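You operate a simulated robot arm through the tools that you are given. There is no shell and no other tool. Be economical: measure what you need, move in short steps, check, and stop when the job is done.

The job below is to be done with a simulated robot arm. You get a single attempt, and the scene is never put back.

## Task
Shake the pale bundle level in the square wooden box, then slip the wide red band over it.
Fine: the bundle stays in the box; the box goes back on the green rubber mat. Set down upright: what you pick out.

Only the result counts: the job must be done as asked and must still hold three seconds after the hand-in. Knocking over, shifting, dropping, spilling or breaking anything else fails it.

## Robot
A 6-joint arm with a two-finger gripper, fixed in place. Base frame: the origin is at the foot of the arm, x ahead of it, y to its left, z up; the work surface is at about z = 0.78. Lengths are in m, angles in rad, forces in N, time in s.
With the tool pointing down near the work surface it reaches from about 0.36 to 0.86 m from the base axis. Its first joint turns from -2.897 to 2.897 rad. Payload 2.45 kg.
The tool frame sits at the grasp point between the pads (the TCP): z along the fingers, y along the line on which they close. The tips reach 0.02 m beyond it. The gripper opens to 0.14 m. The gripper's body begins 0.168 m behind the TCP.
Orientation is that of the tool frame in the base frame, as [roll, pitch, yaw] about the fixed x, y, z axes, in that order (R = Rz(yaw) Ry(pitch) Rx(roll)). With the fingers straight down and closing along the base's y, the tool's x points along the base's -x, its y along +y and its z along -z.

## Interface
- The arm moves only by the tool step_arm. Its argument "series" is a list of rows, each a list of 6 numbers: the shift along the tool's x, y, z in mm, then the turn, a rotation vector about the tool's x, y, z in rad. In form: [[x, y, z, rx, ry, rz], ...]. A call has 1 to 12 rows; each row shifts and turns the commanded pose from where the row before left it, along the tool's axes as they then stand. "grip" is the closure in counts, from 0 (fully open) to 255 (shut), set as the call begins (left out, the last holds). Rows are played at 5 a second. More than 0.05 m and 0.15 rad between two rows, or a gripper value outside its range, and nothing of the call is played. Where a pose cannot be reached the arm comes as near as it can. A force on the tool above 40 N (or 10 N above the force at the start of the call, whichever is more), or a blocked arm, ends the call early, and 0.2 s more pass. Each finger travels about 0.045 m/s and halts on what it meets, pressing with about 34 N; the grip force reading is that of the motor and also rises with nothing between the fingers. The clock runs only during rows and for 0.2 s after the last one: add rows that do not move to give the fingers time. The reply holds the time, the measured pose of the TCP, the force on the tool along the base axes, the opening and the grip force, in the units named above and with some noise, with the torque about the TCP (base axes, N m) and any sound that the robot's microphone picked up.
- Cameras (640 x 400 px; columns grow to the right, rows downward): "scene" is fixed at [0.2203, 0.5008, 1.5305]; the picture's right is [-0.16, -0.99, 0.00], its down [-0.86, 0.13, -0.50] and it looks along [0.49, -0.08, -0.87] (base axes); focal length 342 px, centre (320, 200). "wrist" rides on the gripper at [0.078, 0.011, -0.209] in the tool frame; the picture's right is [-0.14, 0.99, 0.00], its down [-0.92, -0.13, -0.37] and it looks along [-0.37, -0.05, 0.93] (tool axes); focal length 280 px, centre (320, 200). There is no depth. A picture from a camera that has moved, and an enlarged one, comes with that camera's place and axes in the base frame and with its lens.
- camera(camera): a new picture of that camera. It takes no simulated time.
- lift_body(by): slides the trunk up (or, below 0, down) by that many m; the arm rides with it, the base frame stays. It gives what a move gives, with no picture.
- enlarge(camera, box): a new picture of the part [left, top, right, bottom] of that camera's present view, enlarged. It takes no simulated time.
- close_job(): hands the job in; it is judged then, once.

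Go step by step. Nothing tells you positions but the pictures and the camera data: compare them with the known pose of the tool, close in by small moves and look again before you grip or let go. The budget is 120 turns and 84 pictures, counting those below and the enlarged ones. Unless the task says otherwise, let go and move clear before handing in, and close with one line.

The tools are called after "Emit:" as name(argument=value, ...) on one line, values as JSON. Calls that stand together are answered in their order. step_arm: Moves the arm, as the interface text tells. Its arguments: {"type":"object","properties":{"series":{"type":"array","items":{"type":"array","items":{"type":"number"}}},"grip":{"type":"number"}},"required":["series"]} The other tools are called the same way: lift_body (by) slides the trunk up or down; camera (camera) takes a picture; enlarge (camera, box) takes an enlarged picture of a part of a camera's view; close_job () hands the job in.

At the start:

```text
time_s: 0.0
tool_pos: [0.4964, 0.2558, 1.0828]
orientation: [-3.14, -0.001, -3.14]
force: [-0.1, 0.9, 0.2]
ft_torque: [0.01, -0.04, 0.0]
gripper_width: 0.1401
grasp_force: 0.1
trunk travel left (down, up): [-0.075, 0.155]
```

scene: 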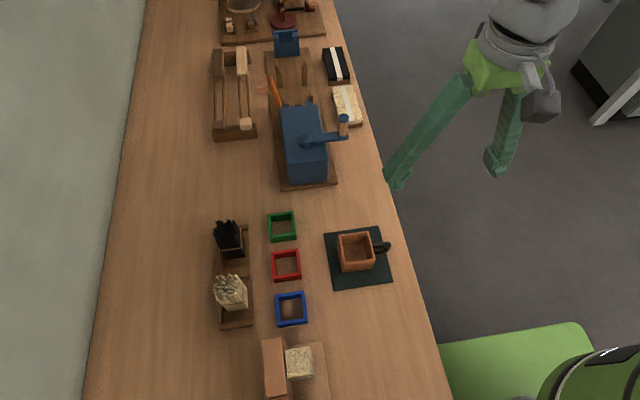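
wrist: 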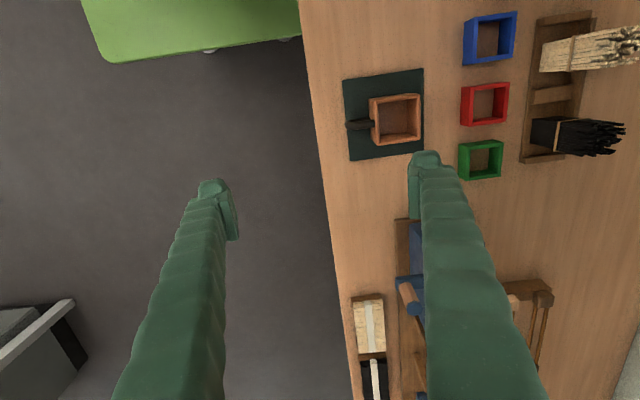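

I see the wooden box with a handle on the dark green mat, three bands (green, red, blue) and two bundles in a rack. I'll look closer before I move.

Emit:
enlarge(camera="scene", box=[200, 200, 400, 340])

Emit:
enlarge(camera="wrist", box=[320, 0, 640, 200])

Emit:
enlarge(camera="scene", box=[190, 0, 370, 200])

Emit:
enlarge(camera="scene", box=[200, 260, 400, 400])

```text
2.86 times, centred on (300, 270) of scene
camera zoom: at [0.2203, 0.5008, 1.5305], right [-0.16, -0.99, 0.0], down [-0.86, 0.13, -0.5], along [0.49, -0.08, -0.87], focal length 977 px, centre (377, 0)
```

zoom: 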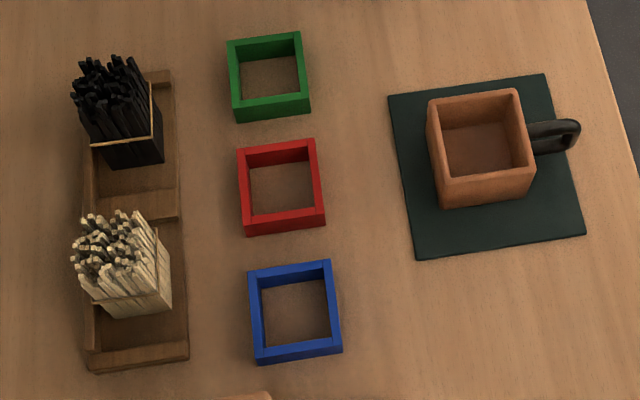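

```text
2.00 times, centred on (480, 100) of wrist
camera zoom: at [0.4193, 0.2673, 1.2903], right [0.14, 0.99, 0.0], down [0.92, -0.13, 0.37], along [0.37, -0.05, -0.93], focal length 561 px, centre (0, 400)
```

zoom: 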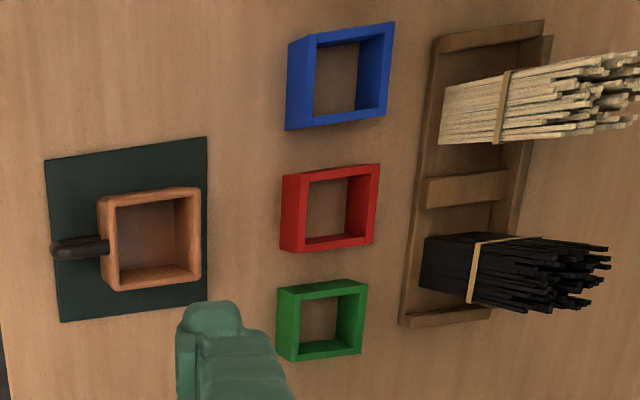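

```text
2.00 times, centred on (280, 100) of scene
camera zoom: at [0.2203, 0.5008, 1.5305], right [-0.16, -0.99, 0.0], down [-0.86, 0.13, -0.5], along [0.49, -0.08, -0.87], focal length 684 px, centre (400, 400)
```

zoom: 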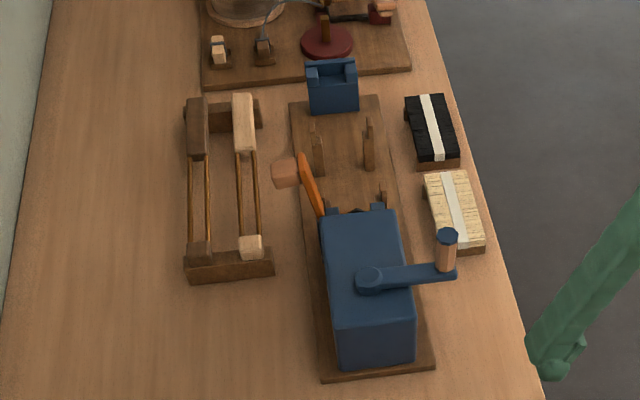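

```text
2.86 times, centred on (300, 330) of scene
camera zoom: at [0.2203, 0.5008, 1.5305], right [-0.16, -0.99, 0.0], down [-0.86, 0.13, -0.5], along [0.49, -0.08, -0.87], focal length 977 px, centre (377, -171)
```

zoom: 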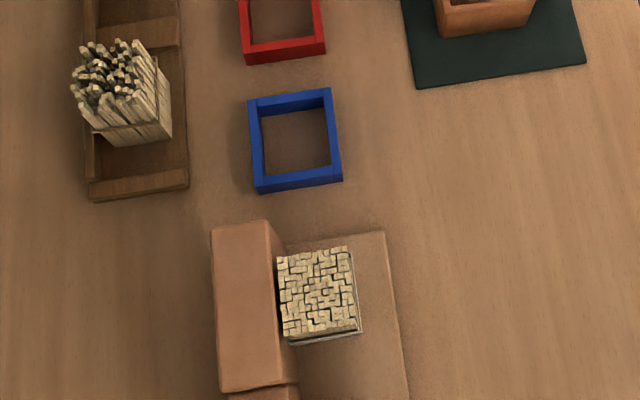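

The pale bundle with the ragged top stands in the rack near (0.44, 0.64), the box is near (0.48, 0.37) and the red band near (0.48, 0.53). I'll move above the bundle, keeping high, for a closer look.

Emit:
step_arm(series=[[0, 48, 0, 0, 0, 0], [0, 48, 0, 0, 0, 0], [0, 48, 0, 0, 0, 0], [0, 48, 0, 0, 0, 0], [0, 48, 0, 0, 0, 0], [10, 0, 0, 0, 0, 0]])

Emit:
camera(camera="wrist")

Emit:
camera(camera="scene")

```text
time_s: 1.4
tool_pos: [0.4857, 0.4961, 1.0825]
orientation: [-3.141, 0.001, -3.141]
force: [-0.3, -0.4, -0.3]
ft_torque: [0.02, 0.02, 0.03]
gripper_width: 0.1402
grasp_force: 0.0
trunk travel left (down, up): [-0.075, 0.155]
```

```text
77 pictures are left
camera wrist: at [0.409, 0.5074, 1.2904], right [0.14, 0.99, 0.0], down [0.92, -0.13, 0.37], along [0.36, -0.05, -0.93], focal length 280 px, centre (320, 200)
```

wrist: 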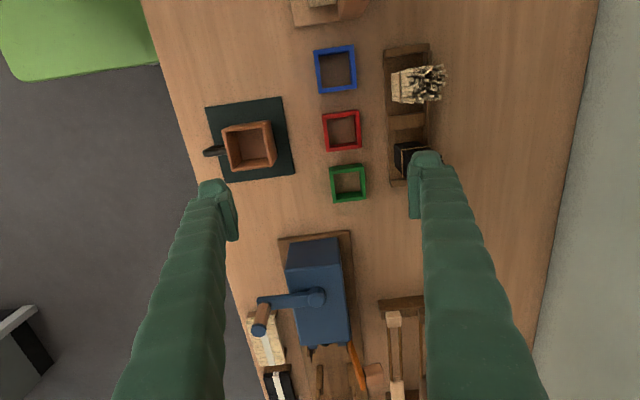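

```text
76 pictures are left
```

scene: 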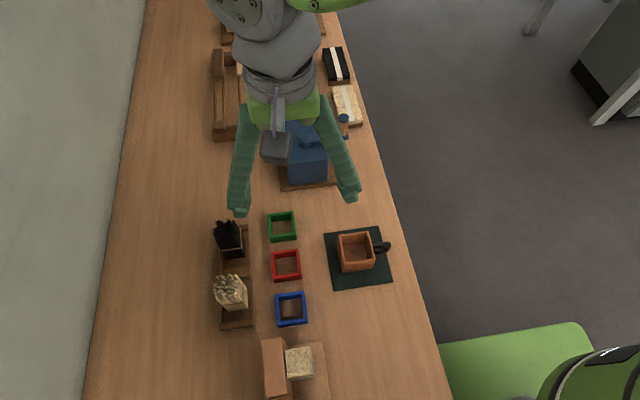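

The bundle's axis looks to be near (0.42, 0.65). I'll move directly above it, still high.

Emit:
step_arm(series=[[15, 40, 0, 0, 0, 0], [25, 40, 0, 0, 0, 0], [25, 40, 0, 0, 0, 0], [0, 30, 0, 0, 0, 0], [0, 0, 0, 0, 0, 0]])

Emit:
camera(camera="wrist")

```text
time_s: 2.6
tool_pos: [0.4216, 0.6474, 1.0814]
orientation: [3.141, 0.0, 3.14]
force: [0.6, 0.2, -0.8]
ft_torque: [0.01, 0.03, -0.03]
gripper_width: 0.1402
grasp_force: 0.1
trunk travel left (down, up): [-0.075, 0.155]
```

```text
75 pictures are left
camera wrist: at [0.3453, 0.6579, 1.2895], right [0.14, 0.99, 0.0], down [0.92, -0.13, 0.37], along [0.36, -0.05, -0.93], focal length 280 px, centre (320, 200)
```

wrist: 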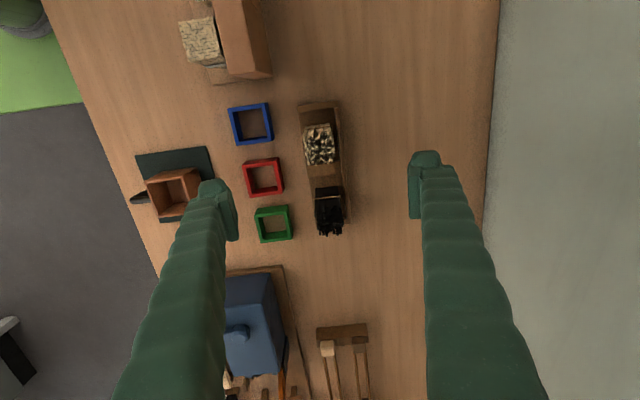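

Emit:
enlarge(camera="wrist", box=[220, 80, 380, 250])

Emit:
enlarge(camera="wrist", box=[110, 120, 230, 240])

```text
2.35 times, centred on (300, 165) of wrist
camera zoom: at [0.3453, 0.6579, 1.2895], right [0.14, 0.99, 0.0], down [0.92, -0.13, 0.37], along [0.36, -0.05, -0.93], focal length 660 px, centre (367, 282)
```

zoom: 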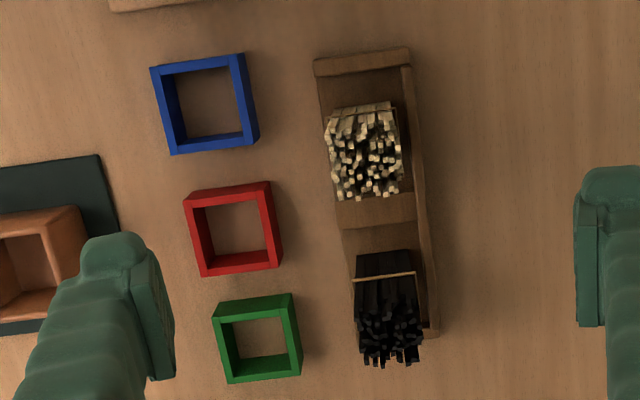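

```text
3.33 times, centred on (170, 180) of wrist
camera zoom: at [0.3453, 0.6579, 1.2895], right [0.14, 0.99, 0.0], down [0.92, -0.13, 0.37], along [0.36, -0.05, -0.93], focal length 935 px, centre (820, 267)
```

zoom: 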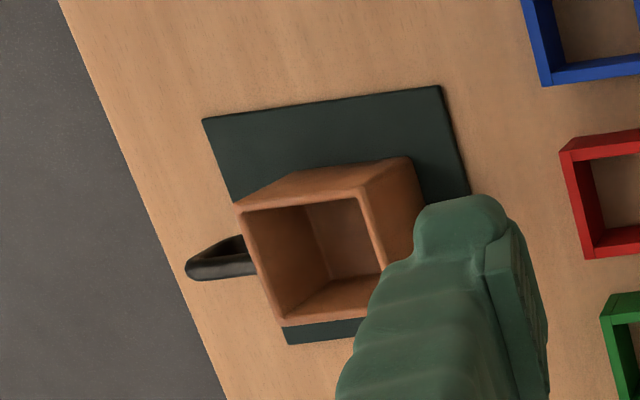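

The bundle is about 44 mm square and 12–13 cm tall, the red band is about 48 mm inside and the box about 54 mm inside and 7 cm high. I'll come down partway over the bundle and check alignment.

Emit:
step_arm(series=[[7, 2, 35, 0, 0, 0], [0, 0, 35, 0, 0, 0], [0, 0, 20, 0, 0, 0], [0, 0, 0, 0, 0, 0]], grip=60)

Emit:
camera(camera="wrist")

Emit:
enlarge(camera="scene", box=[180, 200, 340, 340])

```text
time_s: 3.6
tool_pos: [0.4156, 0.6487, 0.9914]
orientation: [3.141, -0.001, -3.14]
force: [-0.4, 1.2, -0.2]
ft_torque: [-0.06, -0.02, 0.01]
gripper_width: 0.107
grasp_force: 0.0
trunk travel left (down, up): [-0.075, 0.155]
```

```text
72 pictures are left
camera wrist: at [0.3378, 0.6599, 1.1988], right [0.14, 0.99, 0.0], down [0.92, -0.13, 0.37], along [0.37, -0.05, -0.93], focal length 280 px, centre (320, 200)
```

wrist: 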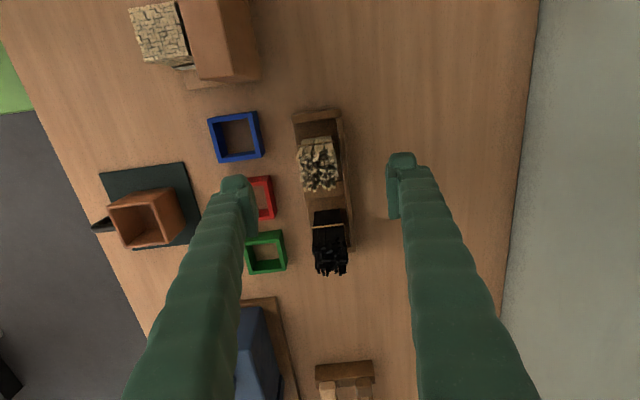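

```text
2.86 times, centred on (260, 270) of scene
camera zoom: at [0.2203, 0.5008, 1.5305], right [-0.16, -0.99, 0.0], down [-0.86, 0.13, -0.5], along [0.49, -0.08, -0.87], focal length 977 px, centre (491, 0)
```

zoom: 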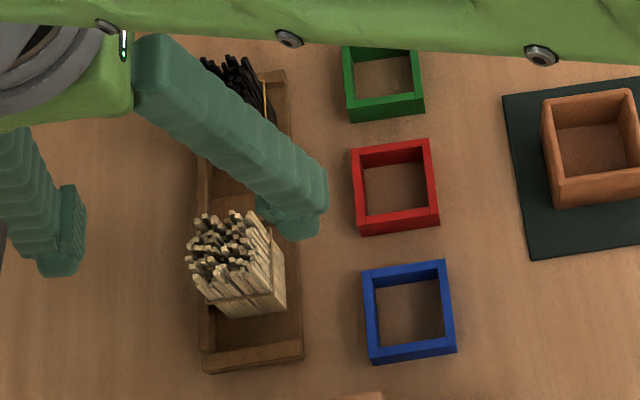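

Aligned. I'll lower until the fingertips are about 75 mm above the bundle's foot, so they stay clear of the box rim later, and look before gripping.

Emit:
step_arm(series=[[0, 0, 35, 0, 0, 0], [0, 0, 35, 0, 0, 0], [0, 0, 32, 0, 0, 0], [0, 0, 0, 0, 0, 0]])

Emit:
enlarge(camera="wrist", box=[200, 80, 440, 230])

Emit:
enlarge(camera="scene", box=[180, 220, 300, 340])

```text
time_s: 4.6
tool_pos: [0.4142, 0.6458, 0.8913]
orientation: [3.141, -0.001, 3.141]
force: [-0.3, -0.3, -0.2]
ft_torque: [-0.03, 0.0, 0.02]
gripper_width: 0.1071
grasp_force: 0.2
trunk travel left (down, up): [-0.075, 0.155]
```

```text
2.67 times, centred on (320, 155) of wrist
camera zoom: at [0.3377, 0.6576, 1.0987], right [0.14, 0.99, 0.0], down [0.92, -0.13, 0.37], along [0.37, -0.05, -0.93], focal length 748 px, centre (320, 320)
```

zoom: 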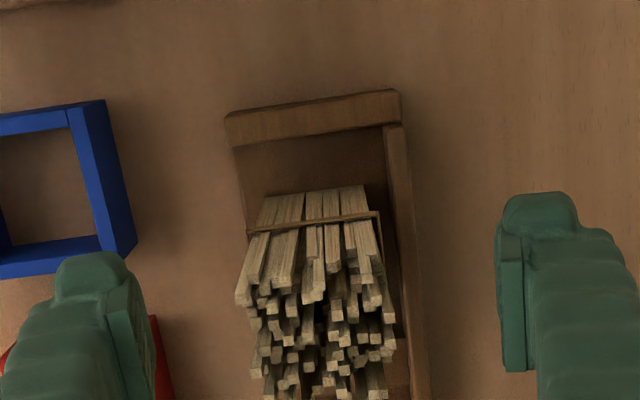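

```text
3.33 times, centred on (240, 280) of scene
camera zoom: at [0.2203, 0.5008, 1.5305], right [-0.16, -0.99, 0.0], down [-0.86, 0.13, -0.5], along [0.49, -0.08, -0.87], focal length 1140 px, centre (587, -67)
```

zoom: 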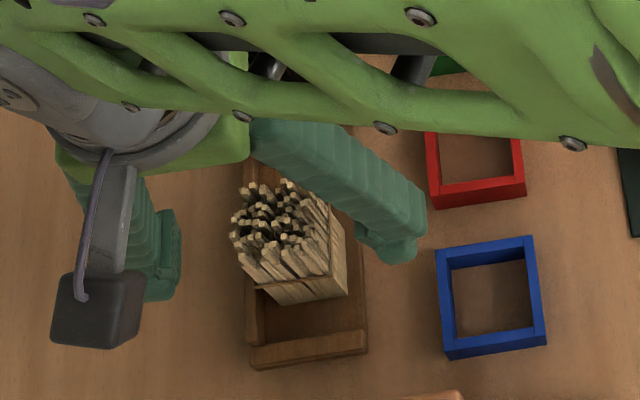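

The bundle's centre is about 9 mm further in x than the tool and the y agrees. I'll correct and grip.

Emit:
step_arm(series=[[-9, 0, 4, 0, 0, 0], [0, 0, 0, 0, 0, 0]])

Emit:
step_arm(series=[[0, 0, 0, 0, 0, 0], [0, 0, 0, 0, 0, 0], [0, 0, 0, 0, 0, 0], [0, 0, 0, 0, 0, 0], [0, 0, 0, 0, 0, 0], [0, 0, 0, 0, 0, 0]], grip=195)

Emit:
enlarge(camera="wrist", box=[200, 80, 440, 230])

```text
time_s: 5.2
tool_pos: [0.4246, 0.6475, 0.8862]
orientation: [-3.141, -0.001, 3.14]
force: [0.5, -0.4, 0.3]
ft_torque: [-0.02, 0.01, -0.01]
gripper_width: 0.1071
grasp_force: 0.0
trunk travel left (down, up): [-0.075, 0.155]
```

```text
time_s: 6.6
tool_pos: [0.4245, 0.6466, 0.8862]
orientation: [3.141, 0.0, -3.141]
force: [-0.3, 0.1, 0.7]
ft_torque: [-0.03, -0.02, 0.01]
gripper_width: 0.0447
grasp_force: 34.0
trunk travel left (down, up): [-0.075, 0.155]
```

```text
2.67 times, centred on (320, 155) of wrist
camera zoom: at [0.3469, 0.6585, 1.0948], right [0.14, 0.99, 0.0], down [0.92, -0.13, 0.37], along [0.37, -0.05, -0.93], focal length 748 px, centre (320, 320)
```

zoom: 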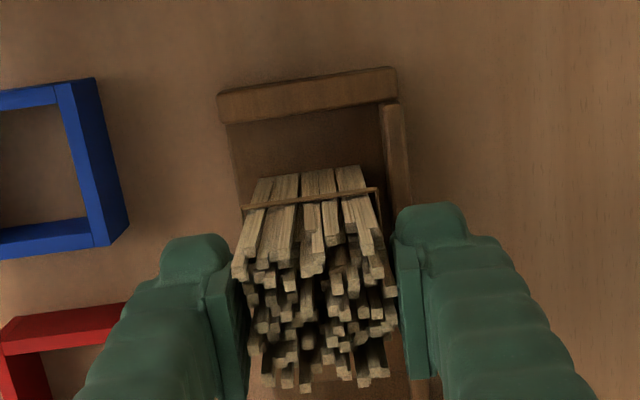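

Gripped at 44.7 mm. I'll lift it slowly, straight up.

Emit:
step_arm(series=[[0, 0, -10, 0, 0, 0], [0, 0, -20, 0, 0, 0], [0, 0, -30, 0, 0, 0], [0, 0, -40, 0, 0, 0], [0, 0, -40, 0, 0, 0], [0, 0, 0, 0, 0, 0]])

Emit:
camera(camera="wrist")

Emit:
camera(camera="scene")

```text
time_s: 8.0
tool_pos: [0.4234, 0.6491, 1.0279]
orientation: [-3.141, 0.0, -3.14]
force: [-0.2, -0.1, -1.7]
ft_torque: [0.04, -0.03, 0.0]
gripper_width: 0.0446
grasp_force: 34.3
trunk travel left (down, up): [-0.075, 0.155]
```

```text
67 pictures are left
camera wrist: at [0.3463, 0.6602, 1.2351], right [0.14, 0.99, 0.0], down [0.92, -0.13, 0.37], along [0.36, -0.05, -0.93], focal length 280 px, centre (320, 200)
```

wrist: 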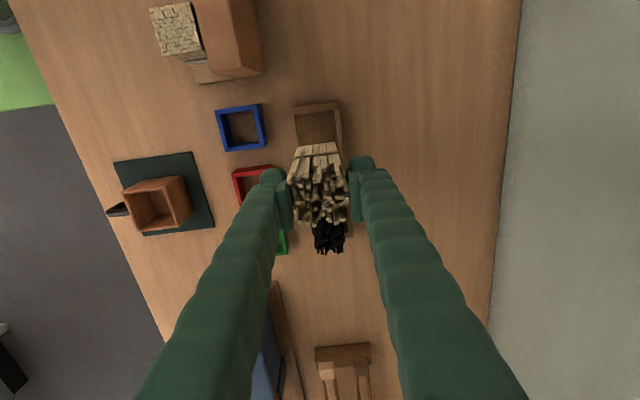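

```text
66 pictures are left
```

scene: 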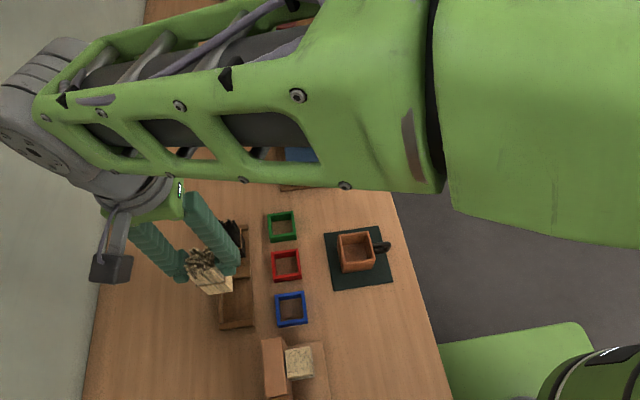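

The bundle is held upright. Next I carry it over to above the box, moving in y first, away from the black bundle.

Emit:
step_arm(series=[[0, -40, 0, 0, 0, 0], [0, -45, 0, 0, 0, 0], [0, -45, 0, 0, 0, 0], [-14, -45, 0, 0, 0, 0], [-20, -45, 0, 0, 0, 0], [-20, -40, 0, 0, 0, 0], [0, -10, 0, 0, 0, 0], [0, 0, 0, 0, 0, 0], [0, 0, 0, 0, 0, 0]])

Emit:
enlarge(camera="wrist", box=[200, 80, 440, 230])

Emit:
camera(camera="scene")

```text
time_s: 10.0
tool_pos: [0.4778, 0.3786, 1.0276]
orientation: [3.142, 0.0, 3.141]
force: [0.6, -0.6, -1.0]
ft_torque: [0.01, 0.02, 0.0]
gripper_width: 0.0448
grasp_force: 34.1
trunk travel left (down, up): [-0.075, 0.155]
```

```text
2.67 times, centred on (320, 155) of wrist
camera zoom: at [0.4003, 0.3903, 1.2352], right [0.14, 0.99, 0.0], down [0.92, -0.13, 0.37], along [0.37, -0.05, -0.93], focal length 748 px, centre (320, 320)
```

zoom: 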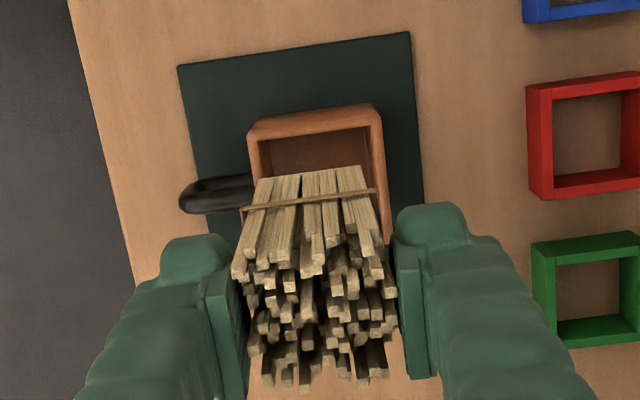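

```text
64 pictures are left
```

scene: 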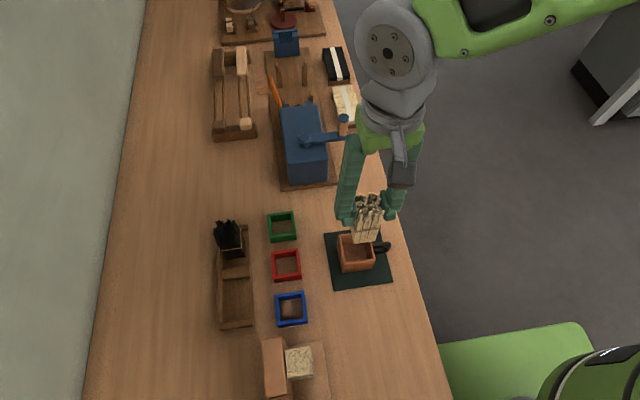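

The bundle's foot is about (0.479, 0.379) and the box's opening about (0.480, 0.381), roughly 56 mm wide. I'll shift slightly, lower to just above the rim and check again.

Emit:
step_arm(series=[[-2, 2, 20, 0, 0, 0], [0, 0, 20, 0, 0, 0], [0, 0, 15, 0, 0, 0], [0, 0, 0, 0, 0, 0]])

Emit:
enlarge(camera="wrist", box=[240, 80, 400, 180])

Emit:
enlarge(camera="scene", box=[310, 180, 430, 300])

```text
time_s: 11.0
tool_pos: [0.4808, 0.3804, 0.9711]
orientation: [3.14, 0.0, 3.141]
force: [-0.1, 0.8, -1.1]
ft_torque: [-0.02, -0.01, 0.01]
gripper_width: 0.0446
grasp_force: 34.6
trunk travel left (down, up): [-0.075, 0.155]
```

```text
4.00 times, centred on (320, 130) of wrist
camera zoom: at [0.4028, 0.3923, 1.1793], right [0.14, 0.99, 0.0], down [0.92, -0.13, 0.37], along [0.36, -0.05, -0.93], focal length 1122 px, centre (320, 480)
```

zoom: 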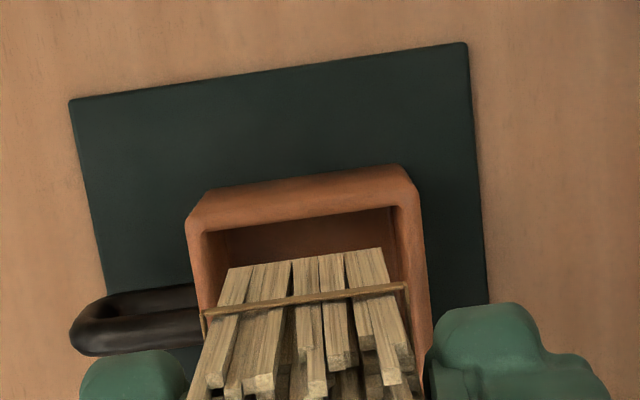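

```text
3.33 times, centred on (370, 240) of scene
camera zoom: at [0.2203, 0.5008, 1.5305], right [-0.16, -0.99, 0.0], down [-0.86, 0.13, -0.5], along [0.49, -0.08, -0.87], focal length 1140 px, centre (153, 67)
```

zoom: 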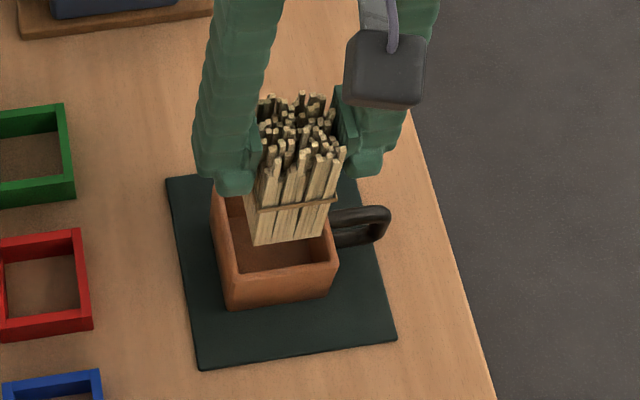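

Centred to within about 1 mm in the opening. I'll lower it in, then creep down until it touches.

Emit:
step_arm(series=[[0, 0, 15, 0, 0, 0], [0, 0, 15, 0, 0, 0], [0, 0, 15, 0, 0, 0], [0, 0, 12, 0, 0, 0], [0, 0, 8, 0, 0, 0], [0, 0, 5, 0, 0, 0], [0, 0, 3, 0, 0, 0], [0, 0, 0, 0, 0, 0]])

Emit:
enlarge(camera="wrist", box=[240, 80, 400, 180])

Emit:
enlarge(camera="scene", box=[310, 180, 430, 300])

```text
time_s: 12.8
tool_pos: [0.4784, 0.3798, 0.8979]
orientation: [3.141, 0.001, 3.14]
force: [0.0, -0.2, -1.0]
ft_torque: [0.03, 0.04, -0.01]
gripper_width: 0.0448
grasp_force: 34.2
trunk travel left (down, up): [-0.075, 0.155]
```

```text
4.00 times, centred on (320, 130) of wrist
camera zoom: at [0.4022, 0.3916, 1.1061], right [0.14, 0.99, 0.0], down [0.92, -0.13, 0.37], along [0.37, -0.05, -0.93], focal length 1122 px, centre (320, 480)
```

zoom: 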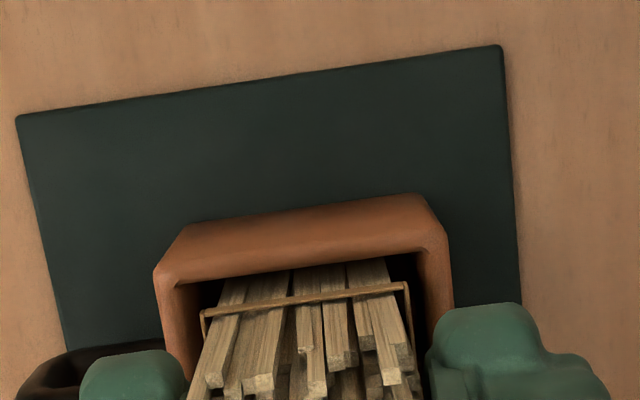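

```text
3.33 times, centred on (370, 240) of scene
camera zoom: at [0.2203, 0.5008, 1.5305], right [-0.16, -0.99, 0.0], down [-0.86, 0.13, -0.5], along [0.49, -0.08, -0.87], focal length 1140 px, centre (153, 67)
```

zoom: 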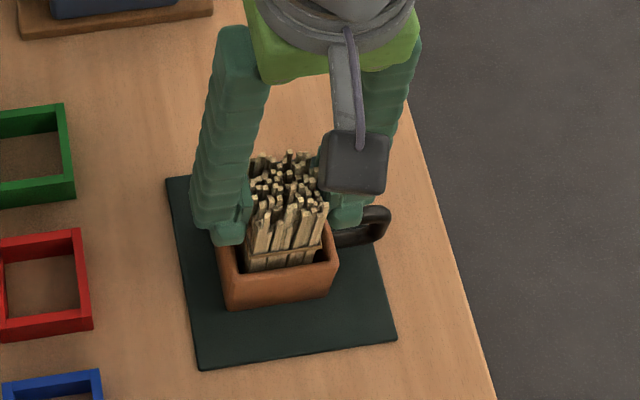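

The bundle is most of the way in and has not touched the floor. I'll creep down, watching the force.

Emit:
step_arm(series=[[0, 0, 3, 0, 0, 0], [0, 0, 2, 0, 0, 0], [0, 0, 2, 0, 0, 0], [0, 0, 0, 0, 0, 0]])

Emit:
step_arm(series=[[0, 0, 1.5, 0, 0, 0], [0, 0, 1.5, 0, 0, 0], [0, 0, 0, 0, 0, 0]])

Emit:
enlarge(camera="scene", box=[310, 180, 430, 300])

```text
time_s: 13.8
tool_pos: [0.4793, 0.3801, 0.8919]
orientation: [3.141, 0.001, -3.141]
force: [-0.1, -0.5, 0.9]
ft_torque: [-0.03, 0.01, 0.0]
gripper_width: 0.0447
grasp_force: 34.3
trunk travel left (down, up): [-0.075, 0.155]
```

```text
time_s: 14.6
tool_pos: [0.4799, 0.38, 0.89]
orientation: [3.141, 0.006, -3.141]
force: [-0.6, -3.8, 26.5]
ft_torque: [-0.14, 0.02, 0.02]
gripper_width: 0.0448
grasp_force: 33.8
trunk travel left (down, up): [-0.075, 0.155]
```

```text
3.33 times, centred on (370, 240) of scene
camera zoom: at [0.2203, 0.5008, 1.5305], right [-0.16, -0.99, 0.0], down [-0.86, 0.13, -0.5], along [0.49, -0.08, -0.87], focal length 1140 px, centre (153, 67)
```

zoom: 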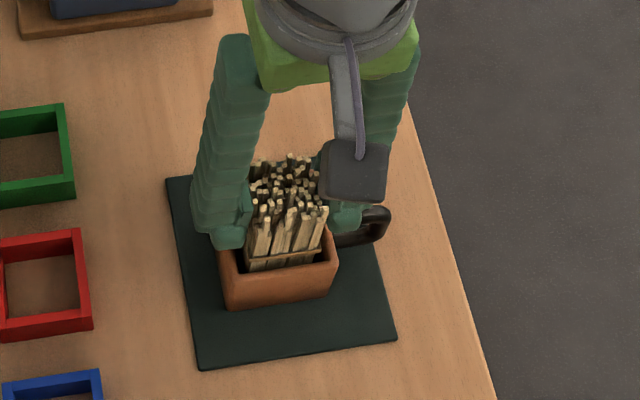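

It touches the floor. I'll ease off 1.5 mm, open the fingers partway and rise straight up.

Emit:
step_arm(series=[[0, 0, -1.5, 0, 0, 0], [0, 0, 0, 0, 0, 0]])

Emit:
step_arm(series=[[0, 0, 0, 0, 0, 0], [0, 0, 0, 0, 0, 0], [0, 0, 0, 0, 0, 0], [0, 0, 0, 0, 0, 0]], grip=90)

Emit:
step_arm(series=[[0, 0, -15, 0, 0, 0], [0, 0, -30, 0, 0, 0], [0, 0, -45, 0, 0, 0], [0, 0, -45, 0, 0, 0], [0, 0, 0, 0, 0, 0]])

Emit:
camera(camera="wrist")

Emit:
enlarge(camera="scene", box=[310, 180, 430, 300])

```text
time_s: 15.2
tool_pos: [0.4797, 0.3798, 0.8909]
orientation: [3.138, 0.002, 3.141]
force: [3.8, -2.2, 17.5]
ft_torque: [0.1, -0.42, -0.01]
gripper_width: 0.0447
grasp_force: 33.8
trunk travel left (down, up): [-0.075, 0.155]
```

```text
time_s: 16.2
tool_pos: [0.4784, 0.3811, 0.8896]
orientation: [3.142, 0.0, 3.141]
force: [0.0, 0.2, -0.7]
ft_torque: [0.0, 0.0, -0.01]
gripper_width: 0.0905
grasp_force: 0.1
trunk travel left (down, up): [-0.075, 0.155]
```

```text
time_s: 17.4
tool_pos: [0.4807, 0.3806, 1.0257]
orientation: [-3.14, -0.001, 3.141]
force: [-0.4, 0.1, -0.4]
ft_torque: [0.04, 0.03, -0.01]
gripper_width: 0.0906
grasp_force: 0.2
trunk travel left (down, up): [-0.075, 0.155]
```

```text
58 pictures are left
camera wrist: at [0.4033, 0.391, 1.2343], right [0.14, 0.99, 0.0], down [0.92, -0.13, 0.37], along [0.36, -0.05, -0.93], focal length 280 px, centre (320, 200)
```

wrist: 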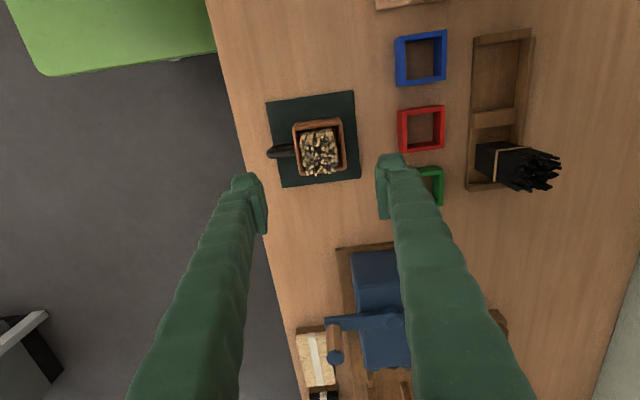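

```text
3.33 times, centred on (370, 240) of scene
camera zoom: at [0.2203, 0.5008, 1.5305], right [-0.16, -0.99, 0.0], down [-0.86, 0.13, -0.5], along [0.49, -0.08, -0.87], focal length 1140 px, centre (153, 67)
```

zoom: 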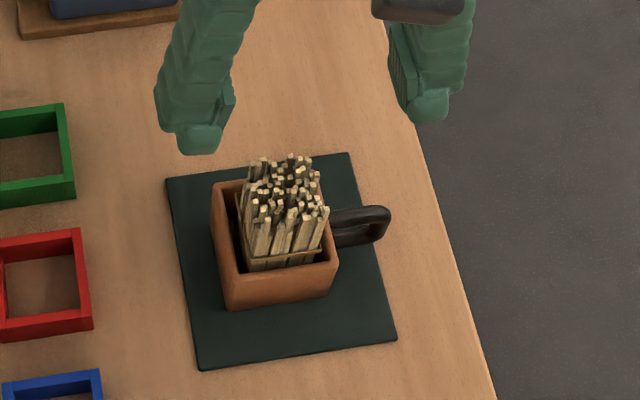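

The bundle stands in the box. Next I turn the gripper 90° so that it can hold the box across x, clear of the handle.

Emit:
step_arm(series=[[0, 0, 0, 0, 0, 0.143], [0, 0, 0, 0, 0, 0.143], [0, 0, 0, 0, 0, 0.143], [0, 0, 0, 0, 0, 0.143], [0, 0, 0, 0, 0, 0.143], [0, 0, 0, 0, 0, 0.143], [0, 0, 0, 0, 0, 0.143], [0, 0, 0, 0, 0, 0.143], [0, 0, 0, 0, 0, 0.143], [0, 0, 0, 0, 0, 0.143], [0, 0, 0, 0, 0, 0.141], [0, 0, 0, 0, 0, 0]], grip=40)

Emit:
camera(camera="wrist")

```text
time_s: 20.0
tool_pos: [0.4786, 0.3799, 1.0246]
orientation: [3.141, 0.0, 1.57]
force: [0.0, 0.3, -0.5]
ft_torque: [0.01, -0.01, -0.02]
gripper_width: 0.1183
grasp_force: 0.2
trunk travel left (down, up): [-0.075, 0.155]
```

```text
56 pictures are left
camera wrist: at [0.4914, 0.4586, 1.233], right [0.99, -0.14, 0.0], down [-0.13, -0.92, 0.37], along [-0.05, -0.36, -0.93], focal length 280 px, centre (320, 200)
```

wrist: 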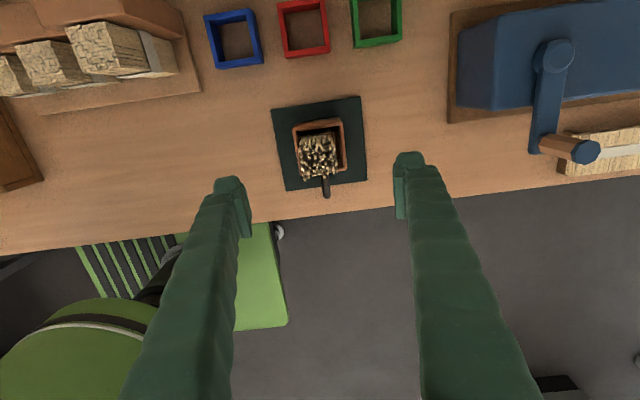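

The gripper now closes along x, and the box is centred at about (0.480, 0.381). I'll lower it around the box walls.

Emit:
step_arm(series=[[1, 1, 40, 0, 0, 0], [0, 0, 40, 0, 0, 0], [0, 0, 40, 0, 0, 0], [0, 0, 0, 0, 0, 0]])

Emit:
enlarge(camera="wrist", box=[200, 50, 440, 200])

```text
time_s: 21.0
tool_pos: [0.4814, 0.3815, 0.9046]
orientation: [-3.141, 0.002, 1.571]
force: [-0.7, -0.2, -0.2]
ft_torque: [0.0, -0.01, -0.03]
gripper_width: 0.118
grasp_force: 0.0
trunk travel left (down, up): [-0.075, 0.155]
```

```text
2.67 times, centred on (320, 125) of wrist
camera zoom: at [0.4932, 0.459, 1.1129], right [0.99, -0.14, 0.0], down [-0.13, -0.92, 0.37], along [-0.05, -0.36, -0.93], focal length 748 px, centre (320, 400)
```

zoom: 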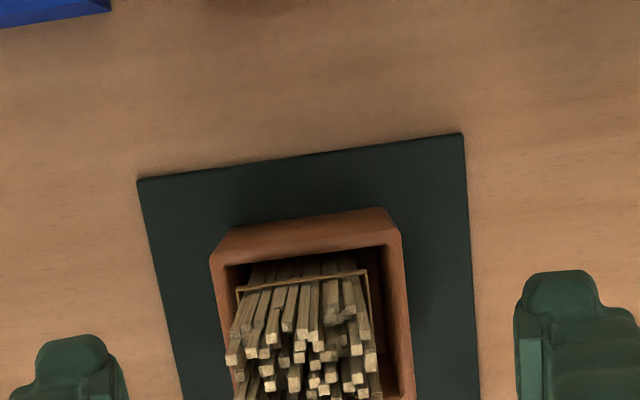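

Emit:
step_arm(series=[[0, 0, 30, 0, 0, 0], [0, 1, 30, 0, 0, 0], [0, 0, 14, 0, 0, 0], [0, 0, 0, 0, 0, 0]])

Emit:
step_arm(series=[[0, 0, 0, 0, 0, 0], [0, 0, 0, 0, 0, 0], [0, 0, 0, 0, 0, 0], [0, 0, 0, 0, 0, 0], [0, 0, 0, 0, 0, 0]], grip=165)

Emit:
camera(camera="wrist")

Emit:
enlarge(camera="scene", box=[310, 180, 430, 300])

```text
time_s: 22.0
tool_pos: [0.4809, 0.3829, 0.8313]
orientation: [3.141, 0.0, 1.571]
force: [-0.2, 0.1, 0.0]
ft_torque: [0.02, -0.02, 0.02]
gripper_width: 0.1179
grasp_force: 0.0
trunk travel left (down, up): [-0.075, 0.155]
```

```text
time_s: 23.2
tool_pos: [0.4817, 0.3821, 0.8323]
orientation: [3.14, 0.001, 1.571]
force: [-1.4, -0.1, 4.6]
ft_torque: [-0.17, -0.02, 0.0]
gripper_width: 0.0709
grasp_force: 34.2
trunk travel left (down, up): [-0.075, 0.155]
```

```text
54 pictures are left
camera wrist: at [0.4933, 0.4608, 1.04], right [0.99, -0.14, 0.0], down [-0.13, -0.92, 0.37], along [-0.05, -0.36, -0.93], focal length 280 px, centre (320, 200)
```

wrist: 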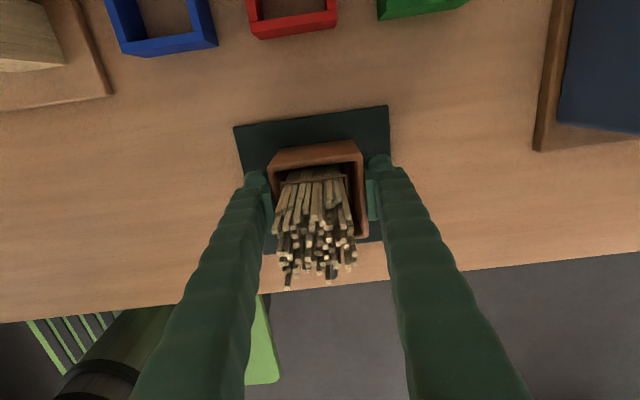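

```text
3.33 times, centred on (370, 240) of scene
camera zoom: at [0.2203, 0.5008, 1.5305], right [-0.16, -0.99, 0.0], down [-0.86, 0.13, -0.5], along [0.49, -0.08, -0.87], focal length 1140 px, centre (153, 67)
```

zoom: 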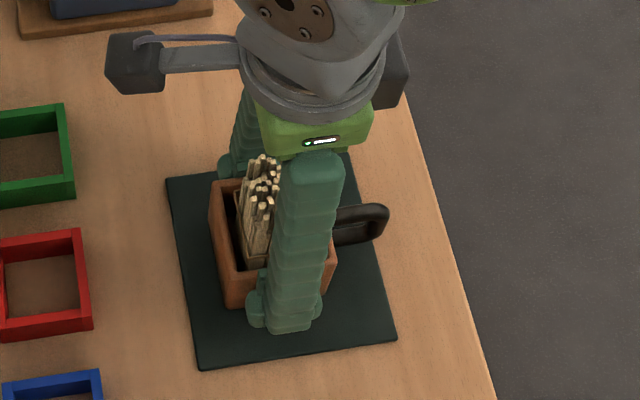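

The box is held (70.9 mm). I'll lift it a few centimetres and try gentle vertical shakes first.

Emit:
step_arm(series=[[0, 0, -10, 0, 0, 0], [0, 0, -20, 0, 0, 0], [0, 0, -20, 0, 0, 0], [0, 0, 0, 0, 0, 0]])

Emit:
step_arm(series=[[0, 0, -15, 0, 0, 0], [0, 0, 15, 0, 0, 0], [0, 0, -15, 0, 0, 0], [0, 0, 15, 0, 0, 0], [0, 0, -20, 0, 0, 0], [0, 0, 20, 0, 0, 0], [0, 0, -20, 0, 0, 0], [0, 0, 20, 0, 0, 0], [0, 0, 0, 0, 0, 0]])

Emit:
enlarge(camera="wrist", box=[220, 110, 420, 310])

Emit:
enlarge(camera="scene", box=[310, 160, 430, 300])

```text
time_s: 24.2
tool_pos: [0.4796, 0.3819, 0.8808]
orientation: [3.141, 0.0, 1.57]
force: [0.0, 0.4, -1.8]
ft_torque: [0.05, 0.0, -0.04]
gripper_width: 0.0708
grasp_force: 34.2
trunk travel left (down, up): [-0.075, 0.155]
```

```text
time_s: 26.2
tool_pos: [0.4813, 0.3823, 0.8811]
orientation: [3.141, 0.001, 1.571]
force: [-0.1, -0.2, -3.0]
ft_torque: [-0.04, 0.08, -0.01]
gripper_width: 0.0706
grasp_force: 34.0
trunk travel left (down, up): [-0.075, 0.155]
```

```text
2.00 times, centred on (320, 210) of wrist
camera zoom: at [0.4938, 0.4609, 1.0899], right [0.99, -0.14, 0.0], down [-0.13, -0.92, 0.37], along [-0.05, -0.37, -0.93], focal length 561 px, centre (320, 180)
```

zoom: 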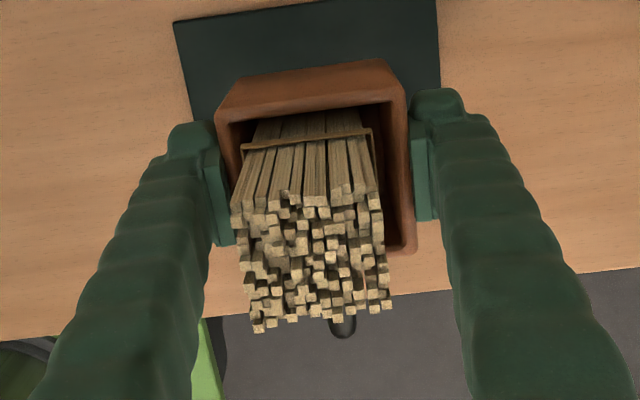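

```text
2.86 times, centred on (370, 230) of scene
camera zoom: at [0.2203, 0.5008, 1.5305], right [-0.16, -0.99, 0.0], down [-0.86, 0.13, -0.5], along [0.49, -0.08, -0.87], focal length 977 px, centre (177, 114)
```

zoom: 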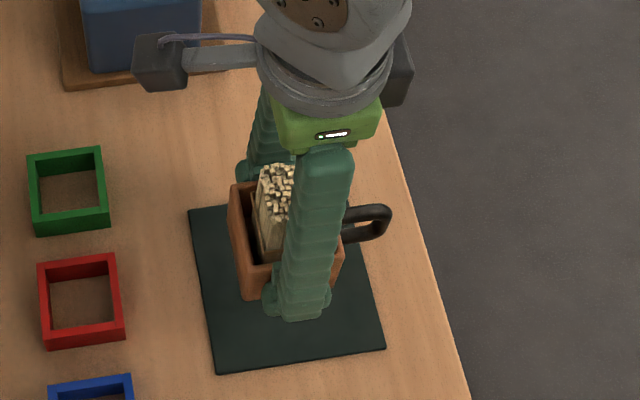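

The sticks are levelling noticeably. I'll keep shaking a little more strongly.

Emit:
step_arm(series=[[0, 0, -20, 0, 0, 0], [0, 0, 20, 0, 0, 0], [0, 0, -20, 0, 0, 0], [0, 0, 20, 0, 0, 0], [0, 0, -25, 0, 0, 0], [0, 0, 25, 0, 0, 0], [0, 0, -25, 0, 0, 0], [0, 0, 25, 0, 0, 0], [0, 0, -25, 0, 0, 0], [0, 0, 25, 0, 0, 0], [0, 0, 0, 0, 0, 0]])

Emit:
step_arm(series=[[0, 0, -25, 0, 0, 0], [0, 0, 25, 0, 0, 0], [0, 0, -25, 0, 0, 0], [0, 0, 25, 0, 0, 0], [0, 0, -25, 0, 0, 0], [0, 0, 25, 0, 0, 0], [0, 0, -25, 0, 0, 0], [0, 0, 25, 0, 0, 0], [0, 0, -25, 0, 0, 0], [0, 0, 25, 0, 0, 0], [0, 0, 0, 0, 0, 0]])

Emit:
enlarge(camera="wrist", box=[220, 110, 420, 310])

```text
time_s: 28.6
tool_pos: [0.4821, 0.3824, 0.8784]
orientation: [-3.141, 0.001, 1.569]
force: [0.9, 0.6, -2.8]
ft_torque: [-0.04, 0.07, -0.02]
gripper_width: 0.0706
grasp_force: 33.7
trunk travel left (down, up): [-0.075, 0.155]
```

```text
time_s: 31.0
tool_pos: [0.4822, 0.3806, 0.8775]
orientation: [-3.14, 0.003, 1.572]
force: [0.5, 0.2, -3.4]
ft_torque: [-0.04, 0.01, 0.0]
gripper_width: 0.0708
grasp_force: 34.0
trunk travel left (down, up): [-0.075, 0.155]
```

```text
2.00 times, centred on (320, 210) of wrist
camera zoom: at [0.4946, 0.4598, 1.0862], right [0.99, -0.14, 0.0], down [-0.13, -0.92, 0.37], along [-0.05, -0.37, -0.93], focal length 561 px, centre (320, 180)
```

zoom: 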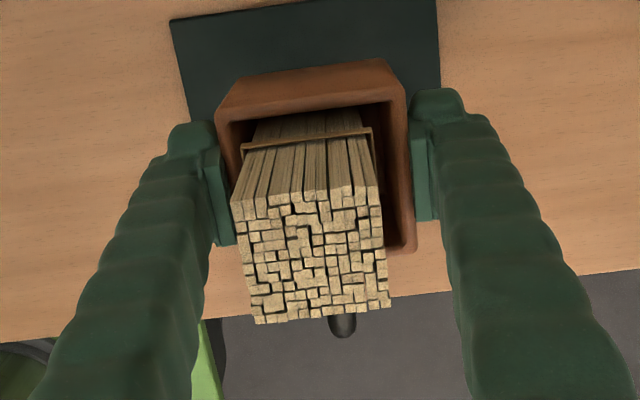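

Nearly level, like the reference bundle. One more set of shakes to be sure, then I'll look again.

Emit:
step_arm(series=[[0, 0, -25, 0, 0, 0], [0, 0, 25, 0, 0, 0], [0, 0, -25, 0, 0, 0], [0, 0, 25, 0, 0, 0], [0, 0, -25, 0, 0, 0], [0, 0, 25, 0, 0, 0], [0, 0, -25, 0, 0, 0], [0, 0, 25, 0, 0, 0], [0, 0, -25, 0, 0, 0], [0, 0, 25, 0, 0, 0], [0, 0, 0, 0, 0, 0], [0, 0, 0, 0, 0, 0]])

Emit:
enlarge(camera="wrist", box=[220, 110, 420, 310])

```text
time_s: 33.6
tool_pos: [0.481, 0.3814, 0.8815]
orientation: [-3.14, -0.001, 1.571]
force: [-0.1, 0.7, -2.3]
ft_torque: [0.02, -0.06, -0.01]
gripper_width: 0.0705
grasp_force: 34.3
trunk travel left (down, up): [-0.075, 0.155]
```

```text
2.00 times, centred on (320, 210) of wrist
camera zoom: at [0.4926, 0.459, 1.0899], right [0.99, -0.14, 0.0], down [-0.13, -0.92, 0.37], along [-0.05, -0.36, -0.93], focal length 561 px, centre (320, 180)
```

zoom: 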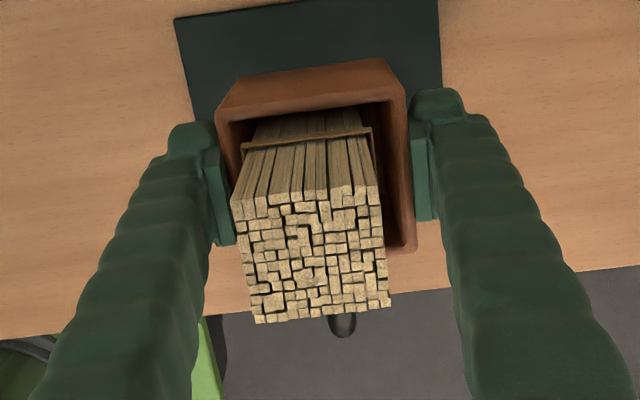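

The top is level. I'll lower the box back onto the mat and creep to contact.

Emit:
step_arm(series=[[0, 0, 20, 0, 0, 0], [0, 0, 15, 0, 0, 0], [0, 0, 8, 0, 0, 0], [0, 0, 4, 0, 0, 0], [0, 0, 2, 0, 0, 0], [0, 0, 0, 0, 0, 0]])

Emit:
step_arm(series=[[0, 0, 1, 0, 0, 0], [0, 0, 0, 0, 0, 0]])

```text
time_s: 35.0
tool_pos: [0.4814, 0.3821, 0.8331]
orientation: [3.14, -0.002, 1.571]
force: [-2.3, 0.7, 9.9]
ft_torque: [0.0, -0.07, 0.0]
gripper_width: 0.0706
grasp_force: 34.5
trunk travel left (down, up): [-0.075, 0.155]
```

```text
time_s: 35.6
tool_pos: [0.4816, 0.3822, 0.8327]
orientation: [3.138, -0.002, 1.571]
force: [0.5, -0.7, 28.0]
ft_torque: [-0.61, 0.26, 0.03]
gripper_width: 0.0702
grasp_force: 33.9
trunk travel left (down, up): [-0.075, 0.155]
```

The box is down on the mat. I'll ease off 1 mm, open and rise.

Emit:
step_arm(series=[[0, 0, -1, 0, 0, 0], [0, 0, 0, 0, 0, 0]])

Emit:
step_arm(series=[[0, 0, 0, 0, 0, 0], [0, 0, 0, 0, 0, 0], [0, 0, 0, 0, 0, 0], [0, 0, 0, 0, 0, 0]], grip=50)

Emit:
step_arm(series=[[0, 0, -20, 0, 0, 0], [0, 0, -45, 0, 0, 0], [0, 0, -45, 0, 0, 0], [0, 0, -45, 0, 0, 0], [0, 0, -45, 0, 0, 0], [0, 0, 0, 0, 0, 0]])

Emit:
enlarge(camera="wrist", box=[200, 0, 440, 200])

Emit:
enlarge(camera="scene", box=[260, 200, 400, 340])

```text
time_s: 36.2
tool_pos: [0.481, 0.382, 0.8324]
orientation: [3.138, -0.002, 1.57]
force: [3.4, 3.4, 18.3]
ft_torque: [-0.18, -0.18, 0.01]
gripper_width: 0.0707
grasp_force: 34.0
trunk travel left (down, up): [-0.075, 0.155]
```

```text
time_s: 37.2
tool_pos: [0.4796, 0.3807, 0.8324]
orientation: [-3.141, -0.001, 1.57]
force: [-1.0, -0.3, 0.2]
ft_torque: [0.01, 0.0, 0.01]
gripper_width: 0.1129
grasp_force: 0.1
trunk travel left (down, up): [-0.075, 0.155]
```

```text
time_s: 38.6
tool_pos: [0.4814, 0.3799, 1.0313]
orientation: [-3.141, 0.0, 1.57]
force: [-0.4, -0.7, 0.9]
ft_torque: [-0.02, 0.0, -0.01]
gripper_width: 0.1124
grasp_force: 0.1
trunk travel left (down, up): [-0.075, 0.155]
```

```text
2.00 times, centred on (320, 100) of wrist
camera zoom: at [0.4933, 0.4588, 1.2396], right [0.99, -0.14, 0.0], down [-0.13, -0.92, 0.37], along [-0.05, -0.37, -0.93], focal length 561 px, centre (320, 400)
```

zoom: 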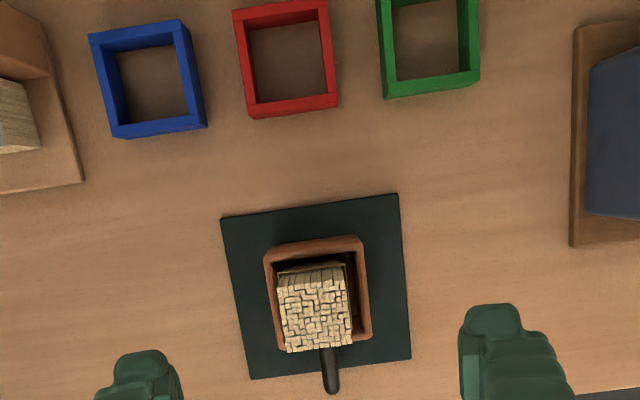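

```text
2.86 times, centred on (330, 270) of scene
camera zoom: at [0.2203, 0.5008, 1.5305], right [-0.16, -0.99, 0.0], down [-0.86, 0.13, -0.5], along [0.49, -0.08, -0.87], focal length 977 px, centre (291, 0)
```

zoom: 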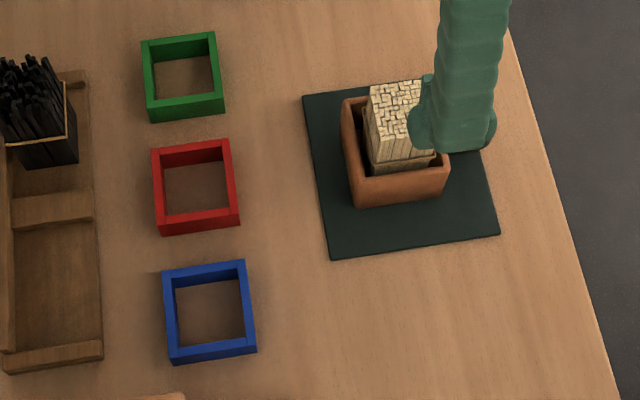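

The bundle is level and the box is back on the mat. Next I turn the gripper back, so it closes along y, and move above the red band.

Emit:
step_arm(series=[[0, 0, 0, 0, 0, -0.143], [0, 0, 0, 0, 0, -0.143], [0, 0, 0, 0, 0, -0.143], [0, 0, 0, 0, 0, -0.143], [0, 0, 0, 0, 0, -0.143], [0, 0, 0, 0, 0, -0.143], [0, 0, 0, 0, 0, -0.143], [0, 0, 0, 0, 0, -0.143], [0, 0, 0, 0, 0, -0.143], [0, 0, 0, 0, 0, -0.143], [0, 0, 0, 0, 0, -0.141], [0, 0, 0, 0, 0, 0]])

Emit:
step_arm(series=[[0, 40, 0, 0, 0, 0], [0, 40, 0, 0, 0, 0], [0, 40, 0, 0, 0, 0], [0, 34, 0, 0, 0, 0], [0, 0, 0, 0, 0, 0]])

Emit:
camera(camera="wrist")

Emit:
enlarge(camera="wrist", box=[240, 60, 400, 200])

Emit:
enlarge(camera="scene", box=[310, 200, 410, 300])

```text
time_s: 41.2
tool_pos: [0.4816, 0.3815, 1.0325]
orientation: [3.141, 0.0, -3.14]
force: [0.1, 1.1, 0.4]
ft_torque: [0.02, 0.02, 0.02]
gripper_width: 0.1128
grasp_force: 0.1
trunk travel left (down, up): [-0.075, 0.155]
```

```text
time_s: 42.4
tool_pos: [0.4808, 0.5351, 1.032]
orientation: [3.141, 0.001, 3.141]
force: [0.1, 0.4, 0.2]
ft_torque: [0.0, -0.03, 0.0]
gripper_width: 0.1127
grasp_force: 0.0
trunk travel left (down, up): [-0.075, 0.155]
```

```text
46 pictures are left
camera wrist: at [0.4041, 0.5455, 1.2393], right [0.14, 0.99, 0.0], down [0.92, -0.13, 0.37], along [0.37, -0.05, -0.93], focal length 280 px, centre (320, 200)
```

wrist: 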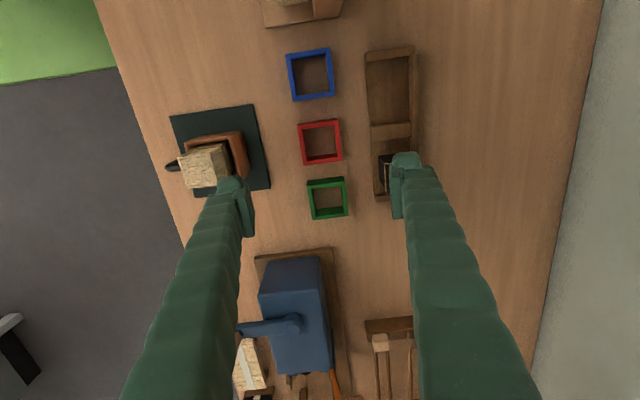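

```text
2.86 times, centred on (320, 130) of wrist
camera zoom: at [0.4041, 0.5455, 1.2393], right [0.14, 0.99, 0.0], down [0.92, -0.13, 0.37], along [0.37, -0.05, -0.93], focal length 801 px, centre (320, 400)
```

zoom: 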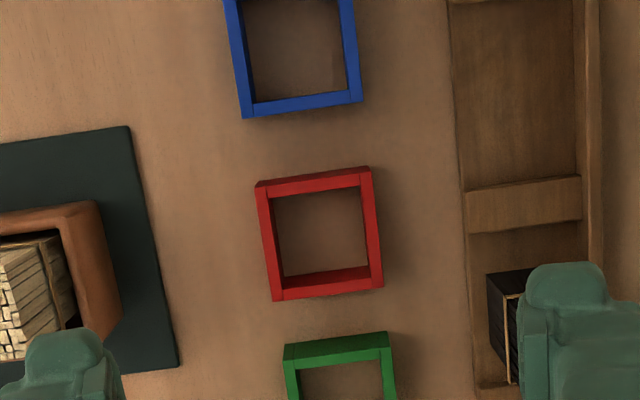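

```text
4.00 times, centred on (360, 250) of scene
camera zoom: at [0.2203, 0.5008, 1.5305], right [-0.16, -0.99, 0.0], down [-0.86, 0.13, -0.5], along [0.49, -0.08, -0.87], focal length 1368 px, centre (160, 0)
```

zoom: 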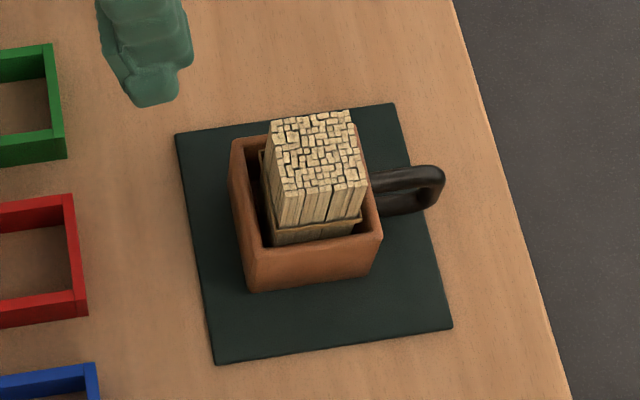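

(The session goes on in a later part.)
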